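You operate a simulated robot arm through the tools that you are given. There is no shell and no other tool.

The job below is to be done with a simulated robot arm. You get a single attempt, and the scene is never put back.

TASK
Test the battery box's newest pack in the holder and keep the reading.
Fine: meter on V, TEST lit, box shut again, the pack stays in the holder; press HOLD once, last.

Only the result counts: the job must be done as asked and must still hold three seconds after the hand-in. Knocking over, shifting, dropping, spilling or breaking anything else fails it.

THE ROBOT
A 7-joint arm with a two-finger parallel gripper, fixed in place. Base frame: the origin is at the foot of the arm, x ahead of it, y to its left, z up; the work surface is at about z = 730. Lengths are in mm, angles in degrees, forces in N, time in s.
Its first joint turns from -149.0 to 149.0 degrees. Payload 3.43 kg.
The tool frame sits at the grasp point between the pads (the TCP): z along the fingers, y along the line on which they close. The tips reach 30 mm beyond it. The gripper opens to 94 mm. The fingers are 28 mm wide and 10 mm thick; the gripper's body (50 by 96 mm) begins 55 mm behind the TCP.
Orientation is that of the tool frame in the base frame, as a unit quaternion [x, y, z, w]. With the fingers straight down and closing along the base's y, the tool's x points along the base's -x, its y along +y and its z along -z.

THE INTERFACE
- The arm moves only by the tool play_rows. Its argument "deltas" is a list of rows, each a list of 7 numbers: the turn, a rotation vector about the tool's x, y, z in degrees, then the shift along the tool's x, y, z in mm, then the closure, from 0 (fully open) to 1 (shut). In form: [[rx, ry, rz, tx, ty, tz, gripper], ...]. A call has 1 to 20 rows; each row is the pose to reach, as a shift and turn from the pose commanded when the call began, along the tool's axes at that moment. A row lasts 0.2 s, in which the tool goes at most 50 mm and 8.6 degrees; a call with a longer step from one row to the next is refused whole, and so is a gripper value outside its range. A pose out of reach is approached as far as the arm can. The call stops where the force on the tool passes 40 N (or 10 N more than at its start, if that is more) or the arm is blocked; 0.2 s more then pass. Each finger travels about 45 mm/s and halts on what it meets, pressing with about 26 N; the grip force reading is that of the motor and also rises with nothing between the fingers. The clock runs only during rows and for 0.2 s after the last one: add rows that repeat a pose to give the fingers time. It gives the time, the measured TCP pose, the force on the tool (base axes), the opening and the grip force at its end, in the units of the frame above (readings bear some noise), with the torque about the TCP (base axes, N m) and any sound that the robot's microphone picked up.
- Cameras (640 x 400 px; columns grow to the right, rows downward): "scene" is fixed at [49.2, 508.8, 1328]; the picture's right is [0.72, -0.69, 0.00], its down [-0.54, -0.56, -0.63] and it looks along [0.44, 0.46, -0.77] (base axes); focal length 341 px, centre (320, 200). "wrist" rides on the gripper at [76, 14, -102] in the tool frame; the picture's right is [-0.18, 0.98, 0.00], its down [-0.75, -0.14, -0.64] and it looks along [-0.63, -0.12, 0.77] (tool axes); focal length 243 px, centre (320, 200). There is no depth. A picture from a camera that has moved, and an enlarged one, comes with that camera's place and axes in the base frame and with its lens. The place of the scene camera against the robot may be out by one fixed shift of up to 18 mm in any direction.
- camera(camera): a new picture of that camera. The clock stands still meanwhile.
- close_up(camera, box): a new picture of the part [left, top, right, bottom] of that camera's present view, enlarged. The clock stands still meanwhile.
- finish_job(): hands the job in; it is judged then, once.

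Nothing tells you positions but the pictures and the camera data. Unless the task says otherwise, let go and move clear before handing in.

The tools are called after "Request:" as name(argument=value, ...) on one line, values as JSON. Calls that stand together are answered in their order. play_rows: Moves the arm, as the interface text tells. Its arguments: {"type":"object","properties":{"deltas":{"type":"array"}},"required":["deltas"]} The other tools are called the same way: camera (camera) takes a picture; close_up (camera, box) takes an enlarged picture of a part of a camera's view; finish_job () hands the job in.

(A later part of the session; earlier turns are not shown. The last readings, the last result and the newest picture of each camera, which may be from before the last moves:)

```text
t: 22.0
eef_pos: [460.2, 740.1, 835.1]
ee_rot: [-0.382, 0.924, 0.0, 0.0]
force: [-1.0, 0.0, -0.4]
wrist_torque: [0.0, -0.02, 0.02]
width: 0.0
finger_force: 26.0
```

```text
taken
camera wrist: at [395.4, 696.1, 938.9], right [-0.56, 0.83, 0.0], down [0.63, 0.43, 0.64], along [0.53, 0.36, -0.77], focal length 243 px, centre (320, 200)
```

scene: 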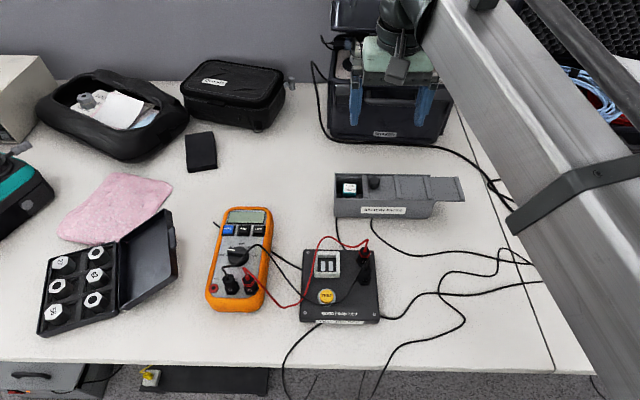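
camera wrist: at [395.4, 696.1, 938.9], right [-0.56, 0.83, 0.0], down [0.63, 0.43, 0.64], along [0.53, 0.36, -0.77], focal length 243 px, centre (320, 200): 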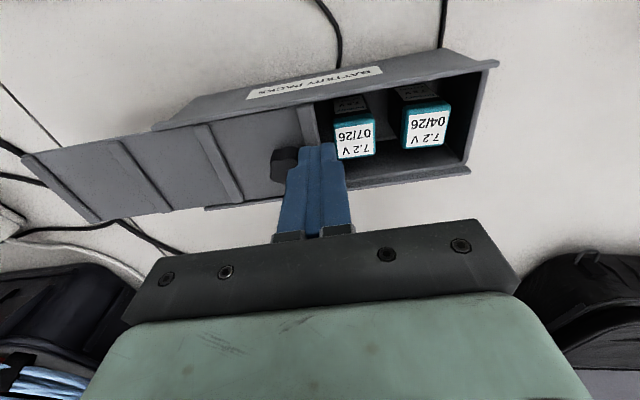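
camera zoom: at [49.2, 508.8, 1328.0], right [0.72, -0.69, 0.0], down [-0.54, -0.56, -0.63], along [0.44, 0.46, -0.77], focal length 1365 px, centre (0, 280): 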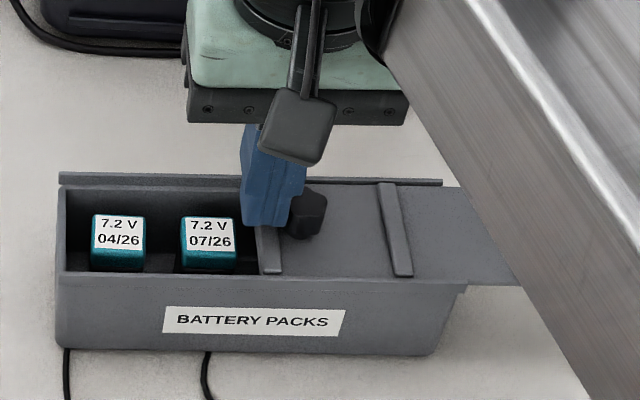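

The second pack reads 07/26. I'll continue pushing to expose the rest.

Request:
play_rows(deltas=[[0, 0, 0, 0, -5, 0, 1], [0, 0, 0, 0, -10, 0, 1], [0, 0, 0, 0, -15, 0, 1], [0, 0, 0, 0, -20, 0, 1], [0, 0, 0, 0, -25, 0, 1], [0, 0, 0, 0, -30, 0, 1], [0, 0, 0, 0, -35, 0, 1]])

Request:
close_up(camera="scene", box=[320, 130, 480, 230])

Request:
camera(camera="wrist")

```text
t: 23.6
eef_pos: [484.8, 715.6, 835.7]
ee_rot: [-0.383, 0.924, 0.0, 0.0]
force: [-0.2, 0.6, 0.2]
wrist_torque: [0.04, 0.0, 0.03]
width: 0.0
finger_force: 26.1
```

```text
4.00 times, centred on (400, 180) of scene
camera zoom: at [49.2, 508.8, 1328.0], right [0.72, -0.69, 0.0], down [-0.54, -0.56, -0.63], along [0.44, 0.46, -0.77], focal length 1365 px, centre (0, 280)
```

zoom: 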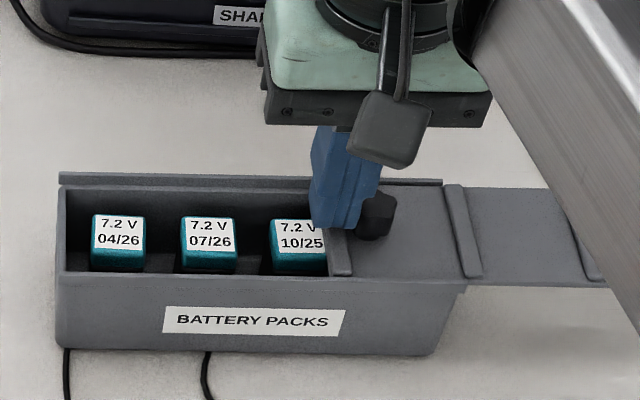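

```text
taken
camera wrist: at [419.2, 671.4, 939.0], right [-0.57, 0.82, 0.0], down [0.63, 0.43, 0.64], along [0.53, 0.36, -0.77], focal length 243 px, centre (320, 200)
```

wrist: 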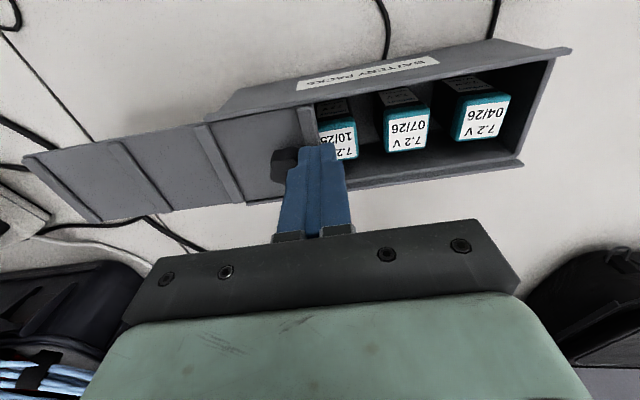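

The third pack reads 10/25, and a fourth probably follows. I'll push further in smaller increments and watch the lid stay in its rails.

Request:
play_rows(deltas=[[0, 0, 0, 0, -4, 0, 1], [0, 0, 0, 0, -8, 0, 1], [0, 0, 0, 0, -12, 0, 1], [0, 0, 0, 0, -16, 0, 1]])

Request:
close_up(camera="scene", box=[320, 130, 500, 230])

Request:
close_up(camera="wrist", box=[100, 30, 600, 260])

```text
t: 24.6
eef_pos: [494.9, 704.1, 834.5]
ee_rot: [-0.382, 0.924, 0.0, 0.0]
force: [-1.0, -0.5, -0.7]
wrist_torque: [0.0, 0.07, 0.01]
width: 0.0
finger_force: 25.9
```

```text
3.56 times, centred on (410, 180) of scene
camera zoom: at [49.2, 508.8, 1328.0], right [0.72, -0.69, 0.0], down [-0.54, -0.56, -0.63], along [0.44, 0.46, -0.77], focal length 1213 px, centre (0, 271)
```

zoom: 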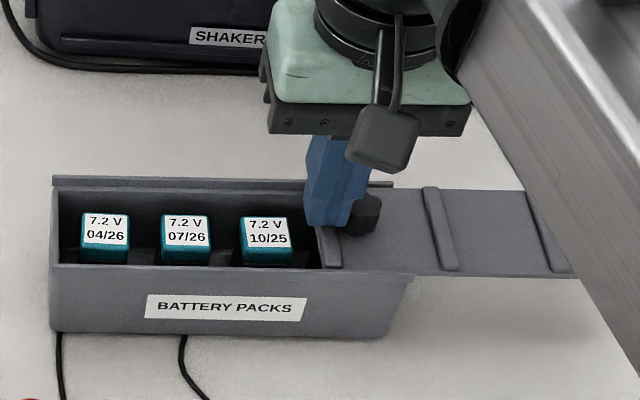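

```text
1.28 times, centred on (350, 145) of wrist
camera zoom: at [430.5, 659.9, 938.9], right [-0.56, 0.83, 0.0], down [0.63, 0.43, 0.64], along [0.53, 0.36, -0.77], focal length 311 px, centre (282, 270)
```

zoom: 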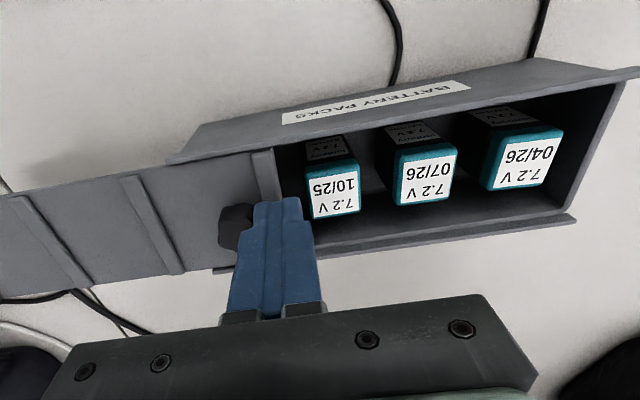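

Request:
play_rows(deltas=[[0, 0, 0, 0, -4, 0, 1], [0, 0, 0, 0, -8, 0, 1], [0, 0, 0, 0, -12, 0, 1], [0, 0, 0, 0, -16, 0, 1]])

Request:
close_up(camera="scene", box=[320, 130, 500, 230])

Request:
close_up(camera="wrist", box=[100, 30, 600, 260])

```text
t: 25.6
eef_pos: [506.8, 692.9, 835.8]
ee_rot: [-0.382, 0.924, 0.0, 0.0]
force: [-1.9, 1.2, 0.2]
wrist_torque: [-0.02, 0.03, -0.03]
width: 0.0
finger_force: 26.2
```

```text
3.56 times, centred on (410, 180) of scene
camera zoom: at [49.2, 508.8, 1328.0], right [0.72, -0.69, 0.0], down [-0.54, -0.56, -0.63], along [0.44, 0.46, -0.77], focal length 1213 px, centre (0, 271)
```

zoom: 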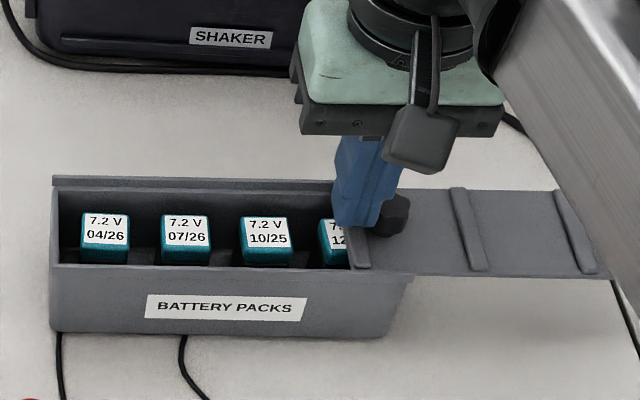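

```text
1.28 times, centred on (350, 145) of wrist
camera zoom: at [441.7, 648.7, 938.7], right [-0.56, 0.83, 0.0], down [0.63, 0.43, 0.64], along [0.53, 0.36, -0.77], focal length 311 px, centre (282, 270)
```

zoom: 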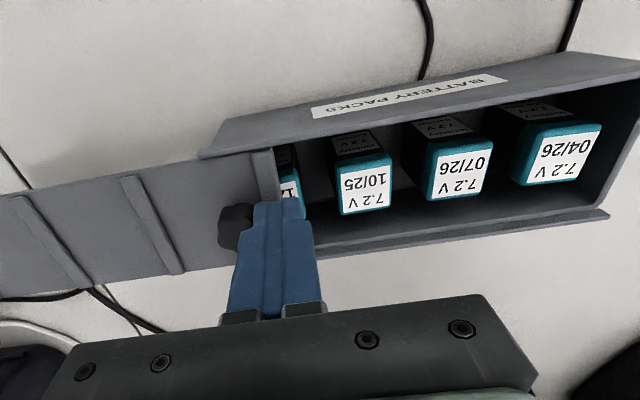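

The fourth pack shows "12/…", and I need its year. I'll nudge the lid 9 mm more.

Request:
play_rows(deltas=[[0, 0, 0, 0, -3, 0, 1], [0, 0, 0, 0, -6, 0, 1], [0, 0, 0, 0, -9, 0, 1]])

Request:
close_up(camera="scene", box=[320, 130, 500, 230])

Request:
close_up(camera="scene", box=[400, 170, 440, 210])

```text
t: 26.4
eef_pos: [512.6, 686.0, 835.0]
ee_rot: [-0.384, 0.923, 0.0, 0.0]
force: [-0.9, 1.0, 0.4]
wrist_torque: [0.01, -0.02, -0.01]
width: 0.0
finger_force: 26.4
```

```text
3.56 times, centred on (410, 180) of scene
camera zoom: at [49.2, 508.8, 1328.0], right [0.72, -0.69, 0.0], down [-0.54, -0.56, -0.63], along [0.44, 0.46, -0.77], focal length 1213 px, centre (0, 271)
```

zoom: 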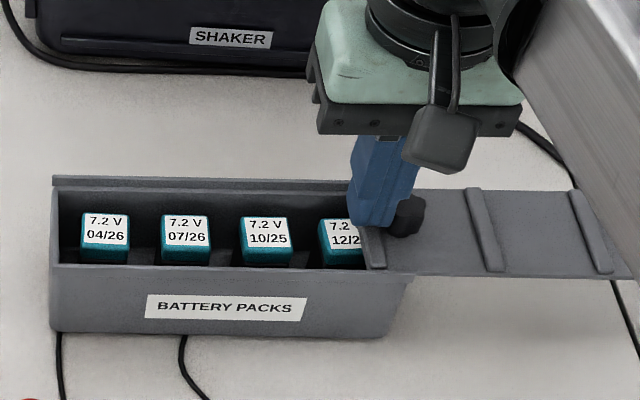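

```text
10.00 times, centred on (420, 190) of scene
camera zoom: at [49.2, 508.8, 1328.0], right [0.72, -0.69, 0.0], down [-0.54, -0.56, -0.63], along [0.44, 0.46, -0.77], focal length 3412 px, centre (-680, 300)
```

zoom: 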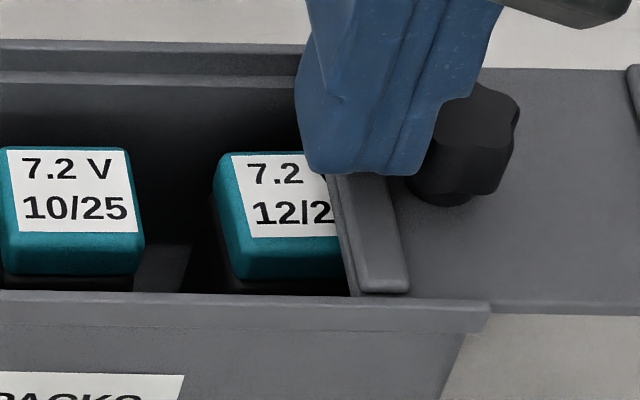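

Request:
play_rows(deltas=[[0, 0, 0, 0, -2, 0, 1], [0, 0, 0, 0, -4, 0, 1], [0, 0, 0, 0, -6, 0, 1]])

Request:
close_up(camera="scene", box=[320, 130, 500, 230])

Request:
close_up(camera="scene", box=[400, 170, 440, 210])

```text
t: 27.2
eef_pos: [518.5, 680.9, 835.8]
ee_rot: [-0.383, 0.924, -0.001, -0.001]
force: [-0.2, 0.2, -1.2]
wrist_torque: [0.03, 0.05, 0.01]
width: 0.1
finger_force: 26.6
```

```text
3.56 times, centred on (410, 180) of scene
camera zoom: at [49.2, 508.8, 1328.0], right [0.72, -0.69, 0.0], down [-0.54, -0.56, -0.63], along [0.44, 0.46, -0.77], focal length 1213 px, centre (0, 271)
```

zoom: 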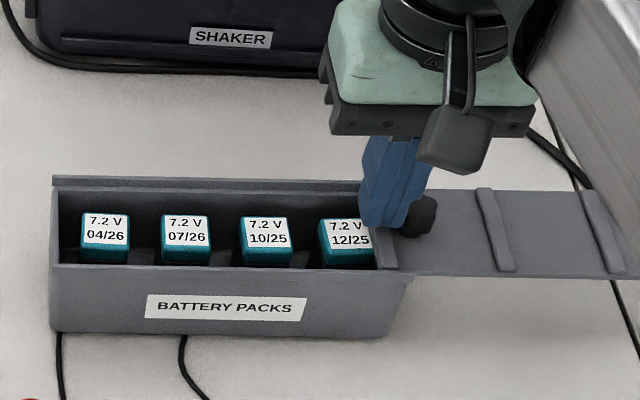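

```text
10.00 times, centred on (420, 190) of scene
camera zoom: at [49.2, 508.8, 1328.0], right [0.72, -0.69, 0.0], down [-0.54, -0.56, -0.63], along [0.44, 0.46, -0.77], focal length 3412 px, centre (-680, 300)
```

zoom: 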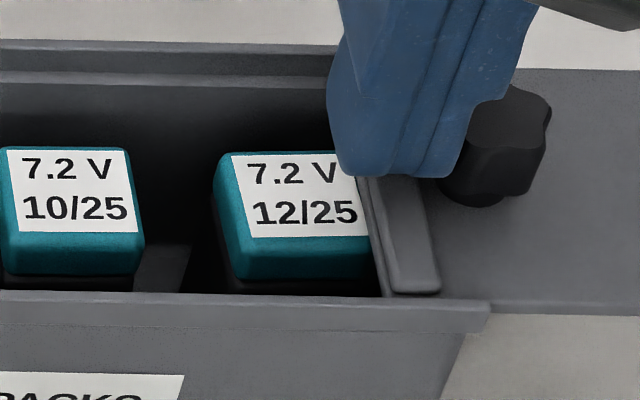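

All four dates are now readable: 04/26, 07/26, 10/25 and 12/25. The newest is 07/26, the second from the left. The lid has little overlap left, so I'll hop over the knob and push the lid partly back for stability.

Request:
play_rows(deltas=[[0, 0, 0, 0, 2, 0, 1], [0, 0, 0, 0, 2, -35, 1], [0, 0, 0, 0, -24, -38, 1], [0, 0, 0, 0, -49, -38, 1], [0, 0, 0, 0, -49, -15, 1], [0, 0, 0, 0, -49, 0, 1], [0, 0, 0, 0, -49, 0, 1]])

Request:
close_up(camera="scene", box=[320, 130, 500, 230])

Request:
camera(camera="wrist")

```text
t: 28.8
eef_pos: [551.4, 648.1, 834.9]
ee_rot: [-0.383, 0.924, 0.0, 0.0]
force: [0.8, -0.1, 0.7]
wrist_torque: [-0.01, 0.0, -0.02]
width: 0.0
finger_force: 26.1
```

```text
3.56 times, centred on (410, 180) of scene
camera zoom: at [49.2, 508.8, 1328.0], right [0.72, -0.69, 0.0], down [-0.54, -0.56, -0.63], along [0.44, 0.46, -0.77], focal length 1213 px, centre (0, 271)
```

zoom: 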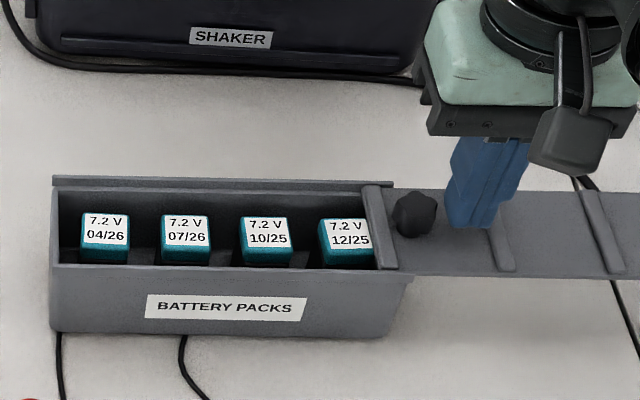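

```text
taken
camera wrist: at [486.5, 604.2, 938.9], right [-0.56, 0.83, 0.0], down [0.63, 0.43, 0.64], along [0.53, 0.36, -0.77], focal length 243 px, centre (320, 200)
```

wrist: 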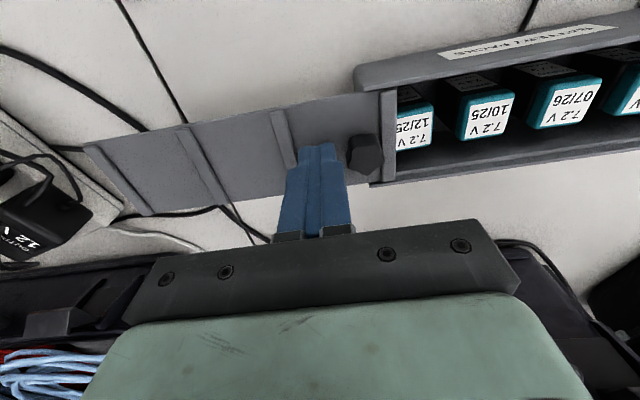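

Request:
play_rows(deltas=[[0, 0, 0, 0, 5, 0, 1], [0, 0, 0, 0, 10, 0, 1], [0, 0, 0, 0, 15, 0, 1], [0, 0, 0, 0, 20, 0, 1], [0, 0, 0, 0, 25, 0, 1], [0, 0, 0, 0, 30, 0, 1], [0, 0, 0, 0, 35, 0, 1], [0, 0, 0, 0, 40, 0, 1], [0, 0, 0, 0, 45, 0, 1], [0, 0, 0, 0, 50, 0, 1], [0, 0, 0, 0, 55, 0, 1]])

Request:
close_up(camera="scene", box=[320, 130, 500, 230])

```text
t: 31.2
eef_pos: [513.9, 686.6, 836.2]
ee_rot: [-0.382, 0.924, 0.0, -0.001]
force: [-0.2, 0.1, 0.0]
wrist_torque: [-0.02, 0.0, -0.02]
width: 0.0
finger_force: 25.9
```

```text
3.56 times, centred on (410, 180) of scene
camera zoom: at [49.2, 508.8, 1328.0], right [0.72, -0.69, 0.0], down [-0.54, -0.56, -0.63], along [0.44, 0.46, -0.77], focal length 1213 px, centre (0, 271)
```

zoom: 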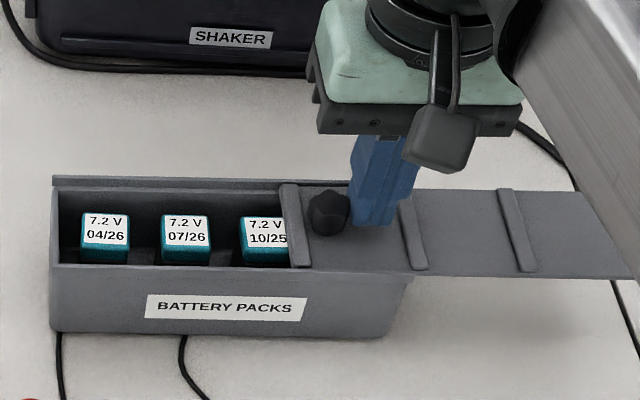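

The lid is parked safely with the 07/26 pack fully accessible. Next I rise and survey the test holder, its pocket, button and leads.

Request:
play_rows(deltas=[[0, 0, 0, 0, -3, 0, 1], [0, 0, 0, 0, -3, -45, 1], [0, 0, 0, 0, -3, -90, 0.8], [0, 0, 0, 0, -3, -115, 0.5], [0, 0, 0, 34, 26, -115, 0.3], [0, 0, 0, 68, 52, -115, 0], [0, 0, 0, 102, 78, -115, 0], [0, 0, 0, 136, 104, -115, 0], [0, 0, 0, 169, 131, -115, 0], [0, 0, 0, 169, 131, -115, 0]])

Request:
camera(camera="wrist")

Request:
close_up(camera="wrist", box=[250, 0, 450, 160])

Request:
camera(camera="scene")

```text
t: 33.4
eef_pos: [301.5, 661.7, 952.0]
ee_rot: [-0.383, 0.924, 0.0, 0.0]
force: [0.5, -0.4, -0.5]
wrist_torque: [-0.01, -0.02, 0.01]
width: 94.3
finger_force: 0.0
```

```text
taken
camera wrist: at [235.4, 618.0, 1054.9], right [-0.56, 0.83, 0.0], down [0.63, 0.43, 0.64], along [0.53, 0.36, -0.77], focal length 243 px, centre (320, 200)
```

wrist: 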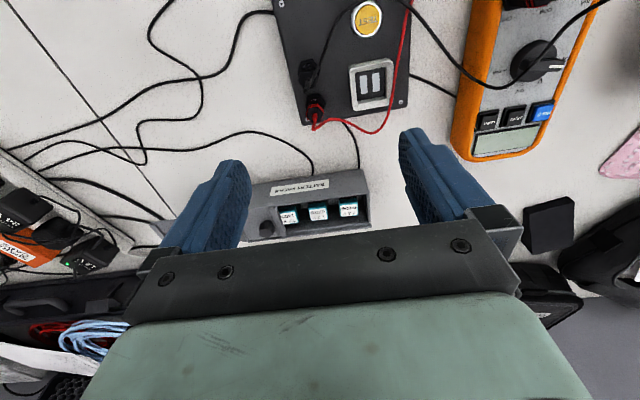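

```text
2.50 times, centred on (350, 80) of wrist
camera zoom: at [235.4, 618.0, 1054.9], right [-0.56, 0.83, 0.0], down [0.63, 0.43, 0.64], along [0.53, 0.36, -0.77], focal length 606 px, centre (245, 500)
```

zoom: 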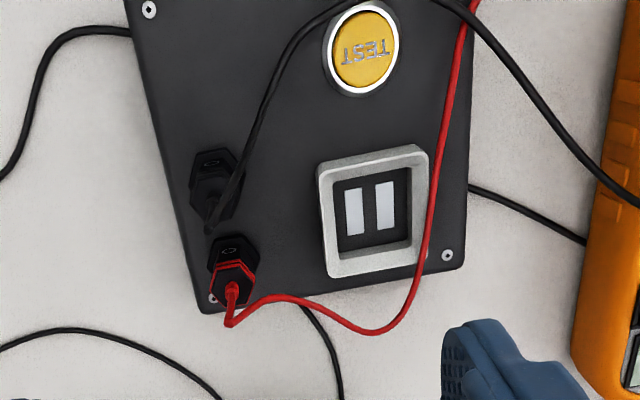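

```text
taken
```

scene: 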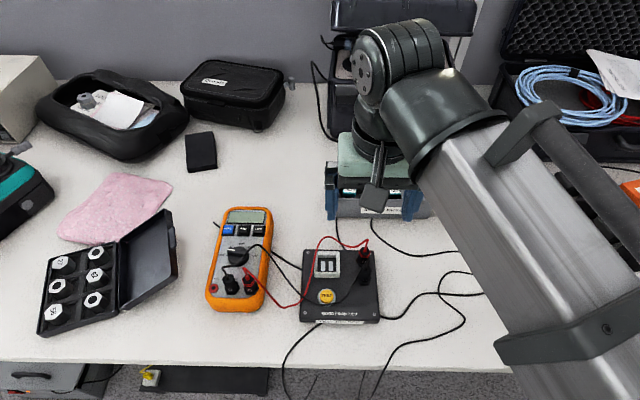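

Request:
close_up(camera="wrist", box=[340, 45, 420, 120])

Request:
close_up(camera="scene", box=[295, 230, 385, 320])

Request:
close_up(camera="wrist", box=[440, 0, 620, 170])

```text
5.33 times, centred on (380, 82) of wrist
camera zoom: at [235.4, 618.0, 1054.9], right [-0.56, 0.83, 0.0], down [0.63, 0.43, 0.64], along [0.53, 0.36, -0.77], focal length 1294 px, centre (0, 827)
```

zoom: 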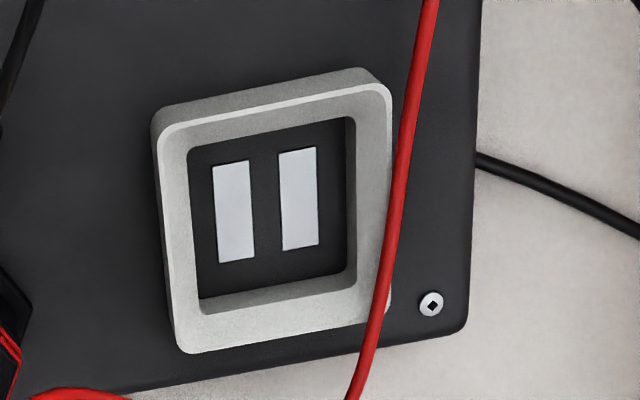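

```text
4.44 times, centred on (340, 275) of scene
camera zoom: at [49.2, 508.8, 1328.0], right [0.72, -0.69, 0.0], down [-0.54, -0.56, -0.63], along [0.44, 0.46, -0.77], focal length 1516 px, centre (231, -133)
```

zoom: 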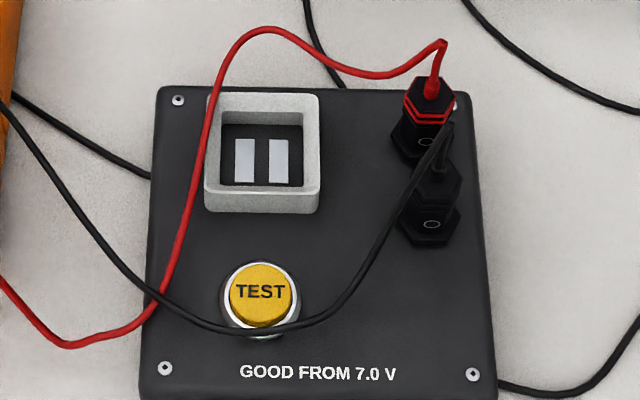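

```text
2.35 times, centred on (530, 85) of wrist
camera zoom: at [235.4, 618.0, 1054.9], right [-0.56, 0.83, 0.0], down [0.63, 0.43, 0.64], along [0.53, 0.36, -0.77], focal length 571 px, centre (-174, 471)
```

zoom: 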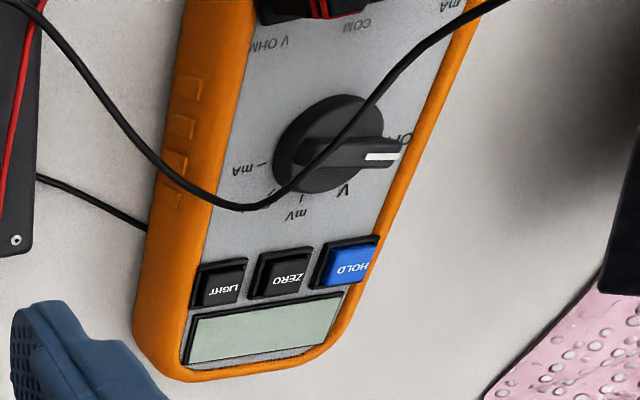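

The meter's dial points at OFF, and V is one 45° step clockwise. The holder pocket has two pads side by side, and the red lead runs along its left wall. I'll move left for a second viewpoint to triangulate the holder, the leads and the meter.

Request:
play_rows(deltas=[[0, 0, 0, -13, 46, 0, 0], [0, 0, 0, -26, 92, 0, 0], [0, 0, 0, -39, 138, 0, 0], [0, 0, 0, -52, 184, 0, 0], [0, 0, 0, -66, 230, 0, 0], [0, 0, 0, -66, 230, 0, 0]])

Request:
camera(camera="wrist")

Request:
close_up(camera="wrist", box=[60, 0, 240, 130])

Request:
close_up(camera="wrist", box=[220, 0, 420, 140])

```text
t: 34.8
eef_pos: [186.5, 868.3, 948.1]
ee_rot: [-0.382, 0.924, 0.001, 0.0]
force: [0.6, 0.5, 0.2]
wrist_torque: [-0.01, -0.01, 0.03]
width: 94.0
finger_force: 0.1
```

```text
taken
camera wrist: at [121.4, 824.4, 1052.2], right [-0.56, 0.83, 0.0], down [0.63, 0.43, 0.64], along [0.53, 0.36, -0.77], focal length 243 px, centre (320, 200)
```

wrist: 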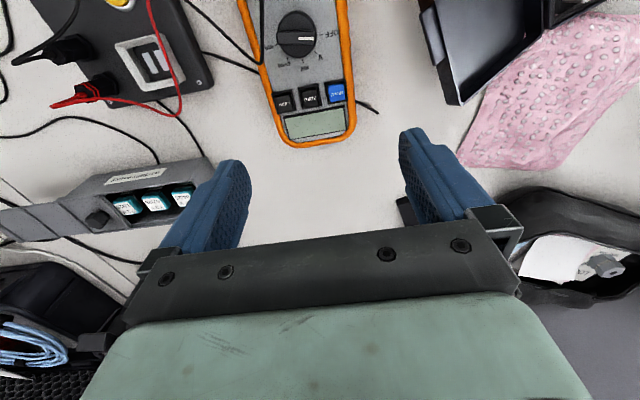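

```text
3.08 times, centred on (150, 65) of wrist
camera zoom: at [121.4, 824.4, 1052.2], right [-0.56, 0.83, 0.0], down [0.63, 0.43, 0.64], along [0.53, 0.36, -0.77], focal length 746 px, centre (843, 615)
```

zoom: 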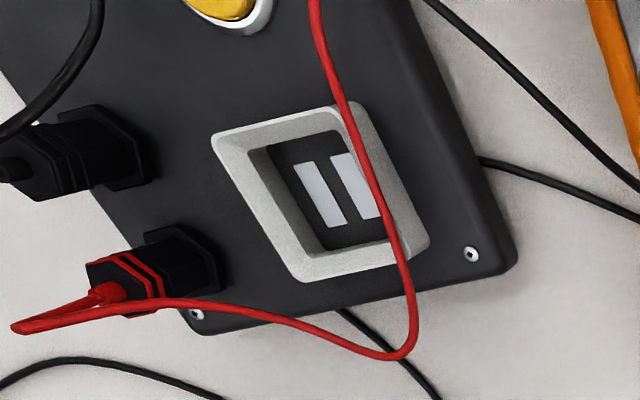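

```text
2.86 times, centred on (320, 70) of wrist
camera zoom: at [121.4, 824.4, 1052.2], right [-0.56, 0.83, 0.0], down [0.63, 0.43, 0.64], along [0.53, 0.36, -0.77], focal length 693 px, centre (320, 571)
```

zoom: 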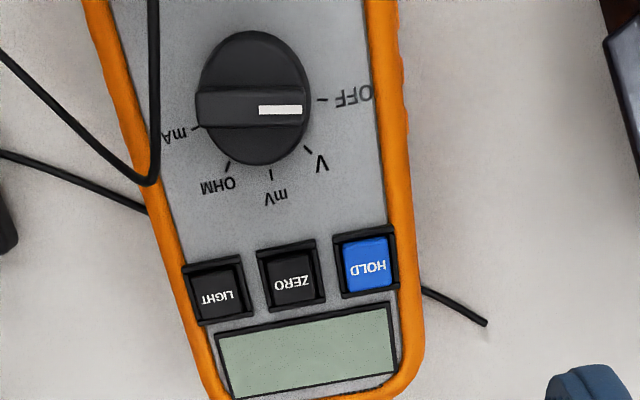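

I now have good geometry for the meter: dial axis near (159, 823.5), OFF at 135° and V at 90° in base angle. The black lead passes about 27 mm to the -y side of the dial. Next I'll view the TEST button and pocket from nearly straight above to place the leads there.

Request:
play_rows(deltas=[[0, 0, 0, 12, -45, 0, 0], [0, 0, 0, 24, -90, 0, 0], [0, 0, 0, 36, -135, 0, 0], [0, 0, 0, 48, -180, 0, 0], [0, 0, 0, 49, -189, 0, 0], [0, 0, 0, 49, -189, 0, 0]])

Request:
camera(camera="wrist")

Request:
close_up(camera="wrist", box=[240, 0, 420, 130])

Request:
close_up(camera="wrist", box=[240, 90, 420, 230])

```text
t: 36.2
eef_pos: [283.8, 700.6, 950.0]
ee_rot: [-0.383, 0.924, 0.0, 0.001]
force: [-0.3, 0.1, 0.1]
wrist_torque: [-0.02, -0.02, 0.02]
width: 93.9
finger_force: 0.0
```

```text
taken
camera wrist: at [219.1, 657.1, 1053.6], right [-0.57, 0.82, 0.0], down [0.63, 0.43, 0.64], along [0.53, 0.36, -0.77], focal length 243 px, centre (320, 200)
```

wrist: 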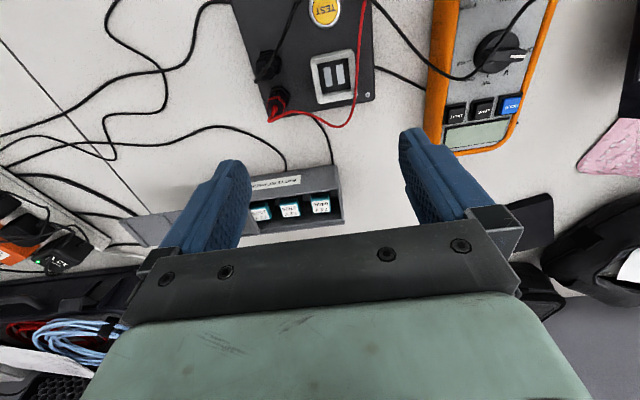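

```text
3.08 times, centred on (330, 65) of wrist
camera zoom: at [219.1, 657.1, 1053.6], right [-0.57, 0.82, 0.0], down [0.63, 0.43, 0.64], along [0.53, 0.36, -0.77], focal length 746 px, centre (289, 615)
```

zoom: 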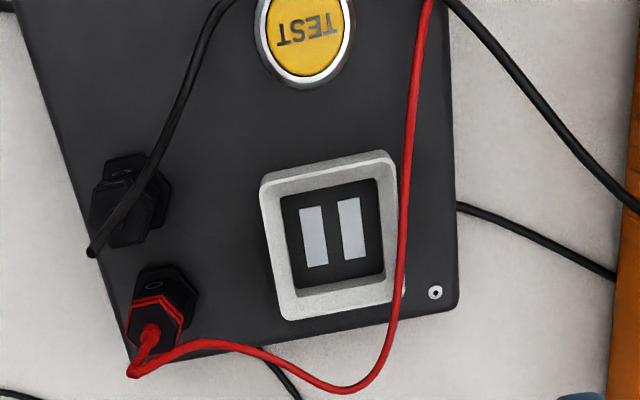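

```text
2.86 times, centred on (330, 160) of wrist
camera zoom: at [219.1, 657.1, 1053.6], right [-0.57, 0.82, 0.0], down [0.63, 0.43, 0.64], along [0.53, 0.36, -0.77], focal length 693 px, centre (291, 314)
```

zoom: 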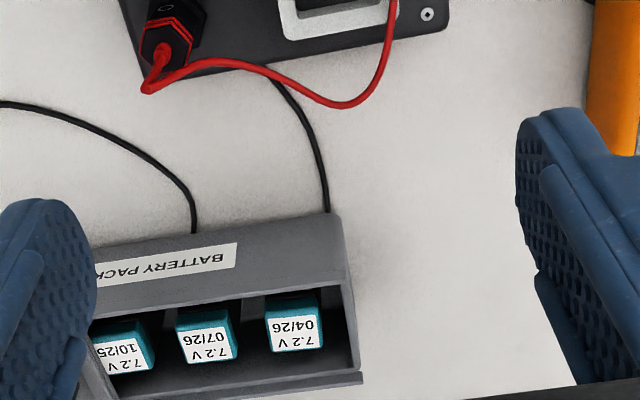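

From three views I place the pocket centre at about (266, 708.5), with its floor at z≈755.5 and rim at about 769.5, aligned at 45° like the box. The red lead runs along its left wall at z≈774, and TEST is near (225, 667). I'll move above the box to locate the 07/26 pack precisely.

Request:
play_rows(deltas=[[0, 0, 0, -41, -24, 0, 0], [0, 0, 0, -83, -48, 0, 0], [0, 0, 0, -124, -72, 5, 0], [0, 0, 0, -166, -96, 15, 0], [0, 0, 0, -166, -96, 20, 0], [0, 0, 0, -166, -96, 20, 0]])

Request:
camera(camera="wrist")

Request:
close_up(camera="wrist", box=[250, 30, 430, 150])

```text
t: 37.6
eef_pos: [471.1, 748.9, 932.4]
ee_rot: [-0.383, 0.924, -0.001, 0.0]
force: [-0.5, -0.2, 0.0]
wrist_torque: [-0.02, 0.02, -0.02]
width: 94.2
finger_force: 0.0
```

```text
taken
camera wrist: at [405.5, 705.5, 1035.4], right [-0.56, 0.83, 0.0], down [0.63, 0.43, 0.64], along [0.53, 0.36, -0.77], focal length 243 px, centre (320, 200)
```

wrist: 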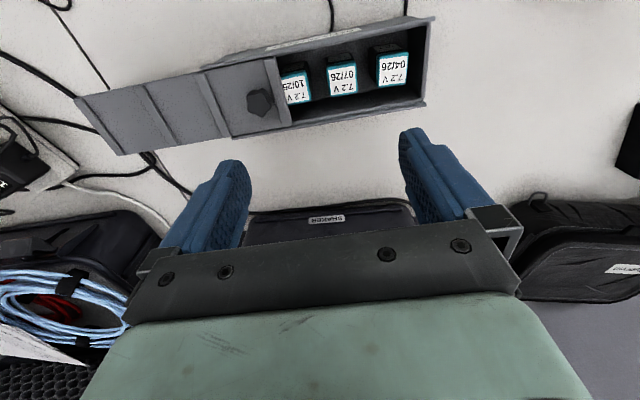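

```text
3.33 times, centred on (340, 90) of wrist
camera zoom: at [405.5, 705.5, 1035.4], right [-0.56, 0.83, 0.0], down [0.63, 0.43, 0.64], along [0.53, 0.36, -0.77], focal length 809 px, centre (253, 567)
```

zoom: 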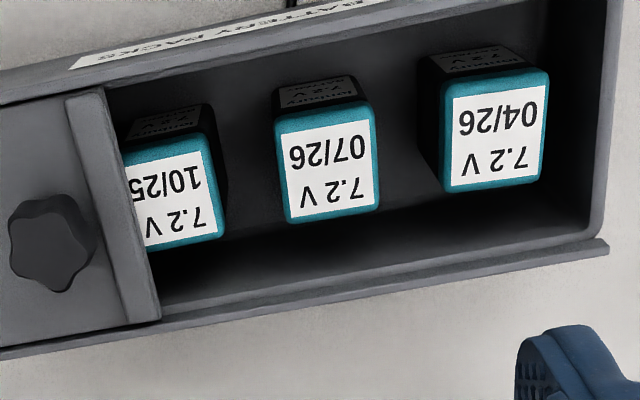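

The 07/26 pack is centred at about (443.7, 757) with its top at z≈782, roughly 27.5 mm square and square to the box. Its neighbours are 47 mm away. I'll pre-set the fingers to about 37 mm and hover over it to verify.

Request:
play_rows(deltas=[[0, 0, 0, 6, 12, 10, 0.3], [0, 0, 0, 12.7, 23.7, 30, 0.606], [0, 0, 0, 12.7, 23.7, 60, 0.606], [0, 0, 0, 12.7, 23.7, 83, 0.606], [0, 0, 0, 12.7, 23.7, 83, 0.606]])

Request:
camera(camera="wrist")

Request:
close_up(camera="wrist", box=[240, 80, 420, 230])

Request:
close_up(camera="scene", box=[320, 120, 460, 220])

```text
t: 38.8
eef_pos: [443.3, 756.0, 847.8]
ee_rot: [-0.382, 0.924, 0.0, 0.0]
force: [1.0, -0.5, 0.1]
wrist_torque: [0.02, -0.04, 0.01]
width: 37.1
finger_force: 0.1
```

```text
taken
camera wrist: at [378.2, 713.3, 951.7], right [-0.56, 0.83, 0.0], down [0.63, 0.43, 0.64], along [0.53, 0.36, -0.77], focal length 243 px, centre (320, 200)
```

wrist: 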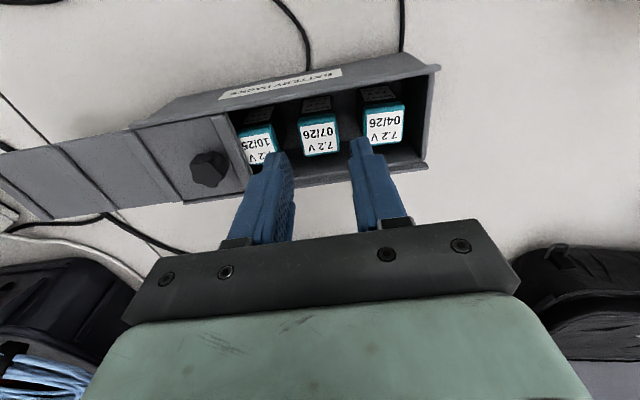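

```text
2.67 times, centred on (330, 155) of wrist
camera zoom: at [378.2, 713.3, 951.7], right [-0.56, 0.83, 0.0], down [0.63, 0.43, 0.64], along [0.53, 0.36, -0.77], focal length 647 px, centre (293, 320)
```

zoom: 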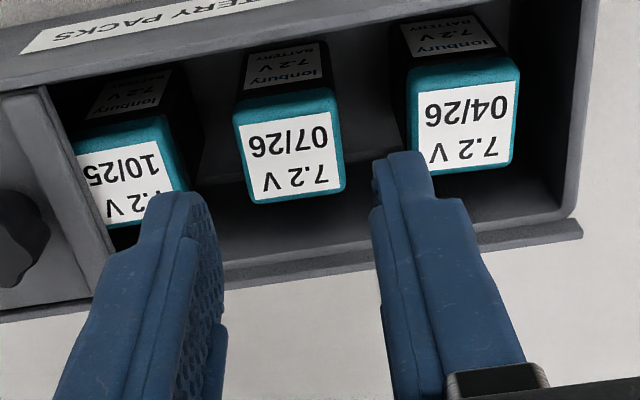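

```text
4.00 times, centred on (390, 170) of scene
camera zoom: at [49.2, 508.8, 1328.0], right [0.72, -0.69, 0.0], down [-0.54, -0.56, -0.63], along [0.44, 0.46, -0.77], focal length 1365 px, centre (40, 320)
```

zoom: 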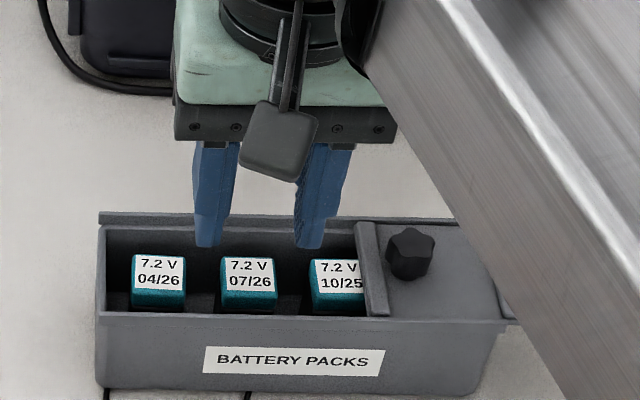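

The view confirms alignment within about 1–2 mm, so I'll apply a small correction. Then I'll descend with the tips about 17 mm below the pack's top and close gently.

Request:
play_rows(deltas=[[0, 0, 0, -1, -0.5, 10, 0.606], [0, 0, 0, -2, -1, 20, 0.606], [0, 0, 0, -2, -1, 30, 0.606], [0, 0, 0, -2, -1, 40, 0.606], [0, 0, 0, -2, -1, 48, 0.606], [0, 0, 0, -2, -1, 54, 0.606], [0, 0, 0, -2, -1, 54, 0.606]])

Request:
close_up(camera="wrist", box=[240, 80, 420, 230])

Request:
close_up(camera="scene", box=[320, 120, 460, 220])

```text
t: 40.4
eef_pos: [446.6, 758.3, 793.2]
ee_rot: [-0.383, 0.924, 0.0, 0.0]
force: [-0.5, -0.3, 0.0]
wrist_torque: [0.01, 0.01, 0.02]
width: 37.1
finger_force: 0.1
```

```text
2.67 times, centred on (330, 155) of wrist
camera zoom: at [381.2, 714.5, 896.8], right [-0.56, 0.83, 0.0], down [0.63, 0.43, 0.64], along [0.53, 0.36, -0.77], focal length 647 px, centre (293, 320)
```

zoom: 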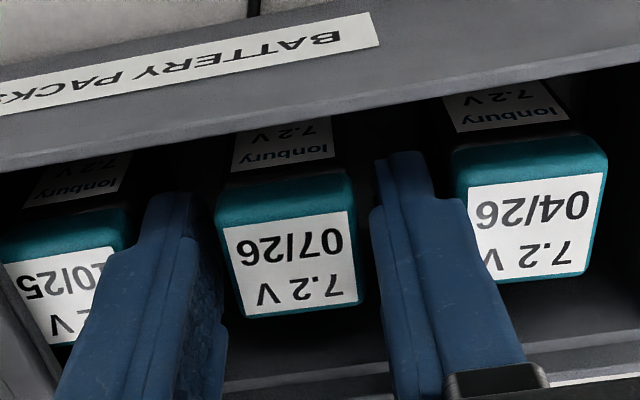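

```text
4.00 times, centred on (390, 170) of scene
camera zoom: at [49.2, 508.8, 1328.0], right [0.72, -0.69, 0.0], down [-0.54, -0.56, -0.63], along [0.44, 0.46, -0.77], focal length 1365 px, centre (40, 320)
```

zoom: 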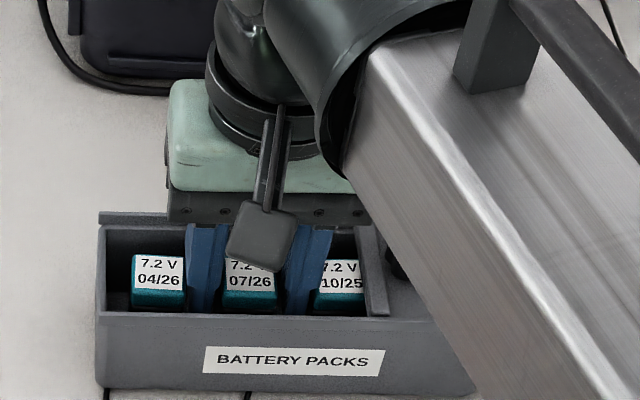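

Request:
play_rows(deltas=[[0, 0, 0, 0, 0, 0, 0.66], [0, 0, 0, 0, 0, 0, 0.72], [0, 0, 0, 0, 0, 0, 0.8], [0, 0, 0, 0, 0, 0, 1], [0, 0, 0, 0, 0, 0, 1], [0, 0, 0, 0, 0, 0, 1]])

Request:
close_up(camera="wrist", box=[240, 80, 420, 230])

```text
t: 41.8
eef_pos: [445.6, 758.8, 793.2]
ee_rot: [-0.383, 0.924, 0.0, 0.0]
force: [-0.2, 0.5, 1.9]
wrist_torque: [0.07, 0.04, -0.01]
width: 27.7
finger_force: 25.8
```

```text
2.67 times, centred on (330, 155) of wrist
camera zoom: at [381.1, 714.5, 897.0], right [-0.56, 0.83, 0.0], down [0.63, 0.43, 0.64], along [0.53, 0.36, -0.77], focal length 647 px, centre (293, 320)
```

zoom: 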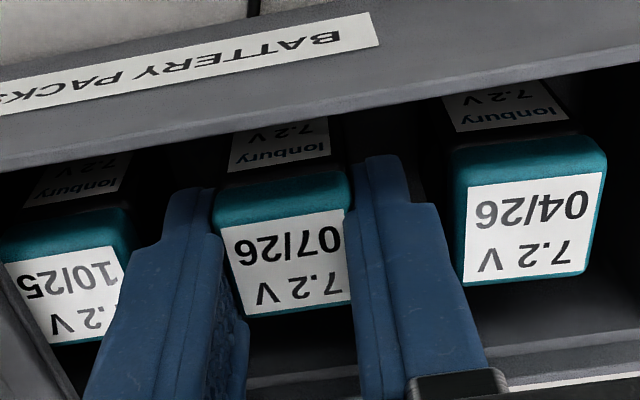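

The pack is gripped at 27.7 mm. I'll lift it straight up out of the box.

Request:
play_rows(deltas=[[0, 0, 0, 0, 0, -5, 1], [0, 0, 0, 0, 0, -12, 1], [0, 0, 0, 0, 0, -22, 1], [0, 0, 0, 0, 0, -35, 1], [0, 0, 0, 0, 0, -55, 1], [0, 0, 0, 0, 0, -80, 1], [0, 0, 0, 0, 0, -110, 1], [0, 0, 0, 0, 0, -110, 1]])

Request:
camera(camera="wrist")

Request:
close_up(camera="scene", box=[310, 80, 470, 230])

```text
t: 43.6
eef_pos: [447.3, 758.2, 904.3]
ee_rot: [-0.382, 0.924, 0.0, 0.0]
force: [-0.8, 0.6, -0.3]
wrist_torque: [-0.03, 0.02, 0.05]
width: 27.4
finger_force: 26.0
```

```text
taken
camera wrist: at [380.8, 715.2, 1006.4], right [-0.56, 0.83, 0.0], down [0.63, 0.43, 0.64], along [0.53, 0.36, -0.77], focal length 243 px, centre (320, 200)
```

wrist: 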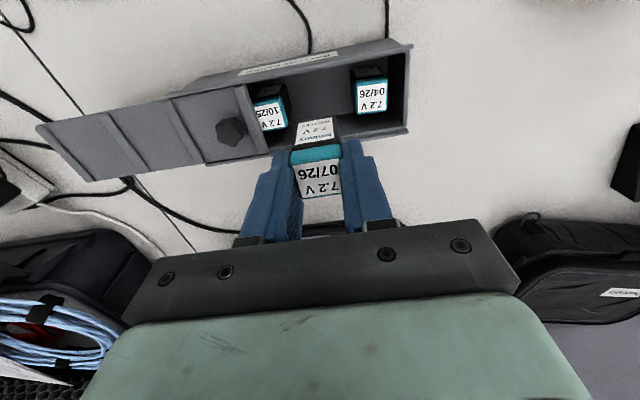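

```text
2.67 times, centred on (390, 155) of scene
camera zoom: at [49.2, 508.8, 1328.0], right [0.72, -0.69, 0.0], down [-0.54, -0.56, -0.63], along [0.44, 0.46, -0.77], focal length 910 px, centre (133, 320)
```

zoom: 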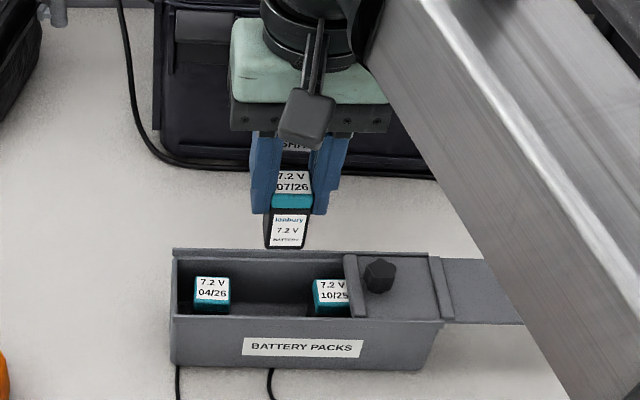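

Request:
close_up(camera="wrist", box=[260, 100, 380, 220])

Request:
close_up(camera="scene", box=[360, 120, 410, 190])

```text
3.33 times, centred on (320, 160) of wrist
camera zoom: at [380.8, 715.2, 1006.4], right [-0.56, 0.83, 0.0], down [0.63, 0.43, 0.64], along [0.53, 0.36, -0.77], focal length 809 px, centre (320, 333)
```

zoom: 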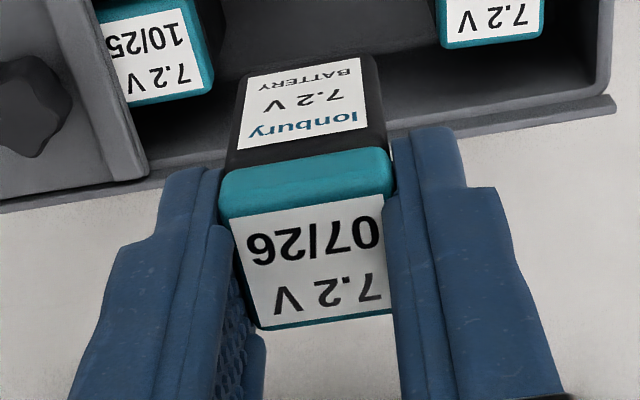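

```text
5.71 times, centred on (385, 155) of scene
camera zoom: at [49.2, 508.8, 1328.0], right [0.72, -0.69, 0.0], down [-0.54, -0.56, -0.63], along [0.44, 0.46, -0.77], focal length 1950 px, centre (-51, 457)
```

zoom: 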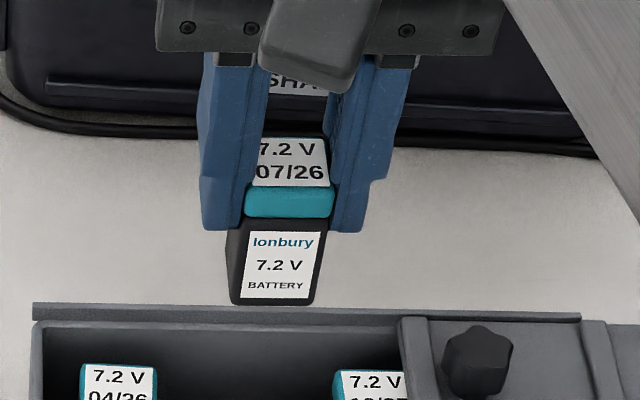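

The pack is held straight, with its centre about 3 mm behind the TCP line and its bottom roughly 63 mm below the TCP. I'll carry it high over the leads to above the holder pocket.

Request:
play_rows(deltas=[[0, 0, 0, 0, 0, -25, 1], [0, 0, 0, 33, 18, -25, 1], [0, 0, 0, 66, 36, -25, 1], [0, 0, 0, 99, 55, -25, 1], [0, 0, 0, 132, 73, -25, 1], [0, 0, 0, 165, 91.3, -25, 1], [0, 0, 0, 165, 91.3, -25, 1], [0, 0, 0, 165, 91.3, -25, 1]])

Request:
camera(camera="wrist")

Request:
close_up(camera="wrist", box=[240, 50, 420, 220])

Request:
close_up(camera="scene", box=[270, 170, 410, 320])

```text
t: 45.4
eef_pos: [264.3, 707.4, 930.8]
ee_rot: [-0.383, 0.924, 0.0, 0.0]
force: [0.2, 0.4, -2.0]
wrist_torque: [0.0, -0.04, -0.01]
width: 27.3
finger_force: 25.6
```

```text
taken
camera wrist: at [200.1, 663.8, 1033.4], right [-0.56, 0.83, 0.0], down [0.63, 0.43, 0.64], along [0.53, 0.36, -0.77], focal length 243 px, centre (320, 200)
```

wrist: 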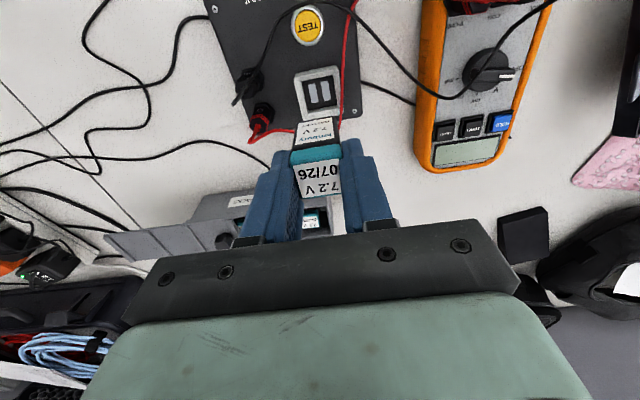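

```text
2.35 times, centred on (330, 135) of wrist
camera zoom: at [200.1, 663.8, 1033.4], right [-0.56, 0.83, 0.0], down [0.63, 0.43, 0.64], along [0.53, 0.36, -0.77], focal length 571 px, centre (296, 353)
```

zoom: 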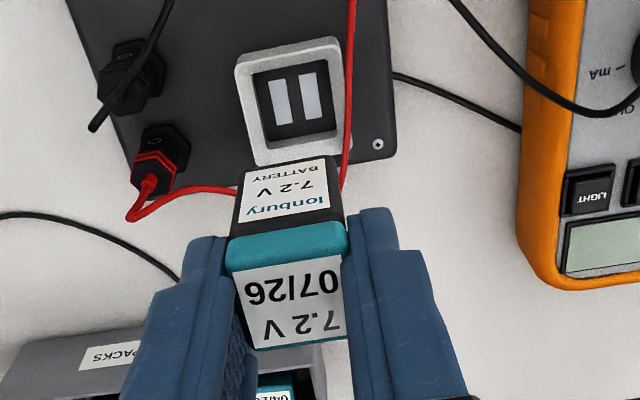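

```text
2.67 times, centred on (340, 245) of scene
camera zoom: at [49.2, 508.8, 1328.0], right [0.72, -0.69, 0.0], down [-0.54, -0.56, -0.63], along [0.44, 0.46, -0.77], focal length 910 px, centre (267, 80)
```

zoom: 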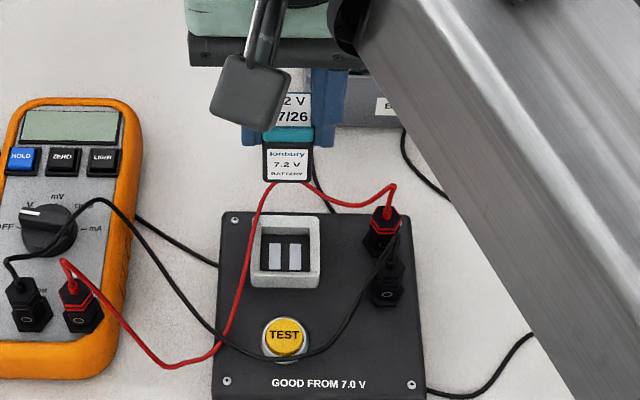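

Alignment looks good to within about 1 mm. I'll descend until the pack's bottom is roughly 10 mm above the rim and re-check.

Request:
play_rows(deltas=[[0, 0, 0, 0.9, -0.8, 15, 1], [0, 0, 0, 0.9, -0.8, 35, 1], [0, 0, 0, 0.9, -0.8, 55, 1], [0, 0, 0, 0.9, -0.8, 70, 1], [0, 0, 0, 0.9, -0.8, 80, 1], [0, 0, 0, 0.9, -0.8, 85, 1], [0, 0, 0, 0.9, -0.8, 85, 1]])

Request:
close_up(camera="wrist", box=[240, 50, 420, 220])

Request:
close_up(camera="scene", box=[295, 210, 375, 290])

```text
t: 47.0
eef_pos: [263.9, 705.5, 843.1]
ee_rot: [-0.382, 0.924, 0.0, 0.0]
force: [0.0, 0.3, -1.1]
wrist_torque: [0.02, -0.05, -0.01]
width: 27.3
finger_force: 26.2
```

```text
2.35 times, centred on (330, 135) of wrist
camera zoom: at [199.3, 661.2, 946.8], right [-0.56, 0.83, 0.0], down [0.63, 0.43, 0.64], along [0.53, 0.36, -0.77], focal length 571 px, centre (296, 353)
```

zoom: 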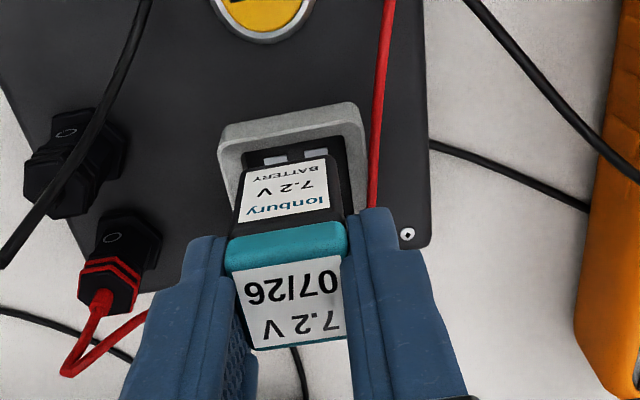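

```text
5.00 times, centred on (335, 250) of scene
camera zoom: at [49.2, 508.8, 1328.0], right [0.72, -0.69, 0.0], down [-0.54, -0.56, -0.63], along [0.44, 0.46, -0.77], focal length 1706 px, centre (245, -50)
```

zoom: 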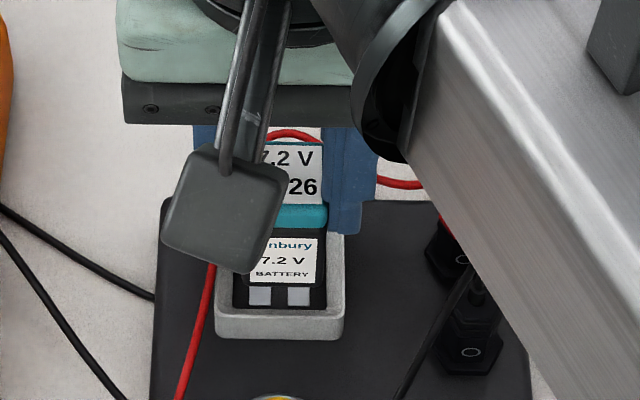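

Request:
close_up(camera="wrist", box=[290, 85, 370, 165])

Request:
close_up(camera="scene", box=[315, 235, 355, 285])

```text
5.00 times, centred on (330, 125) of wrist
camera zoom: at [199.3, 661.2, 946.8], right [-0.56, 0.83, 0.0], down [0.63, 0.43, 0.64], along [0.53, 0.36, -0.77], focal length 1213 px, centre (270, 575)
```

zoom: 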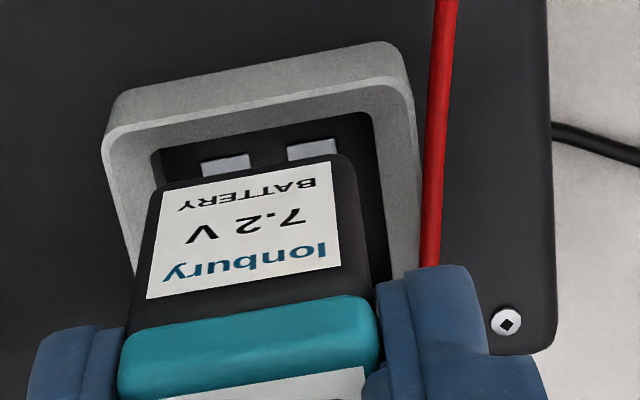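

```text
8.00 times, centred on (335, 260) of scene
camera zoom: at [49.2, 508.8, 1328.0], right [0.72, -0.69, 0.0], down [-0.54, -0.56, -0.63], along [0.44, 0.46, -0.77], focal length 2730 px, centre (200, -280)
```

zoom: 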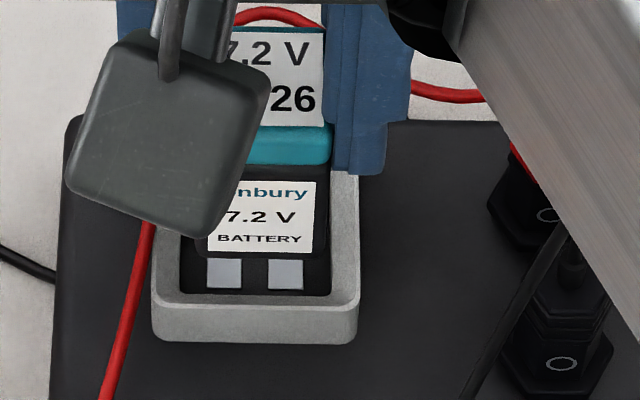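

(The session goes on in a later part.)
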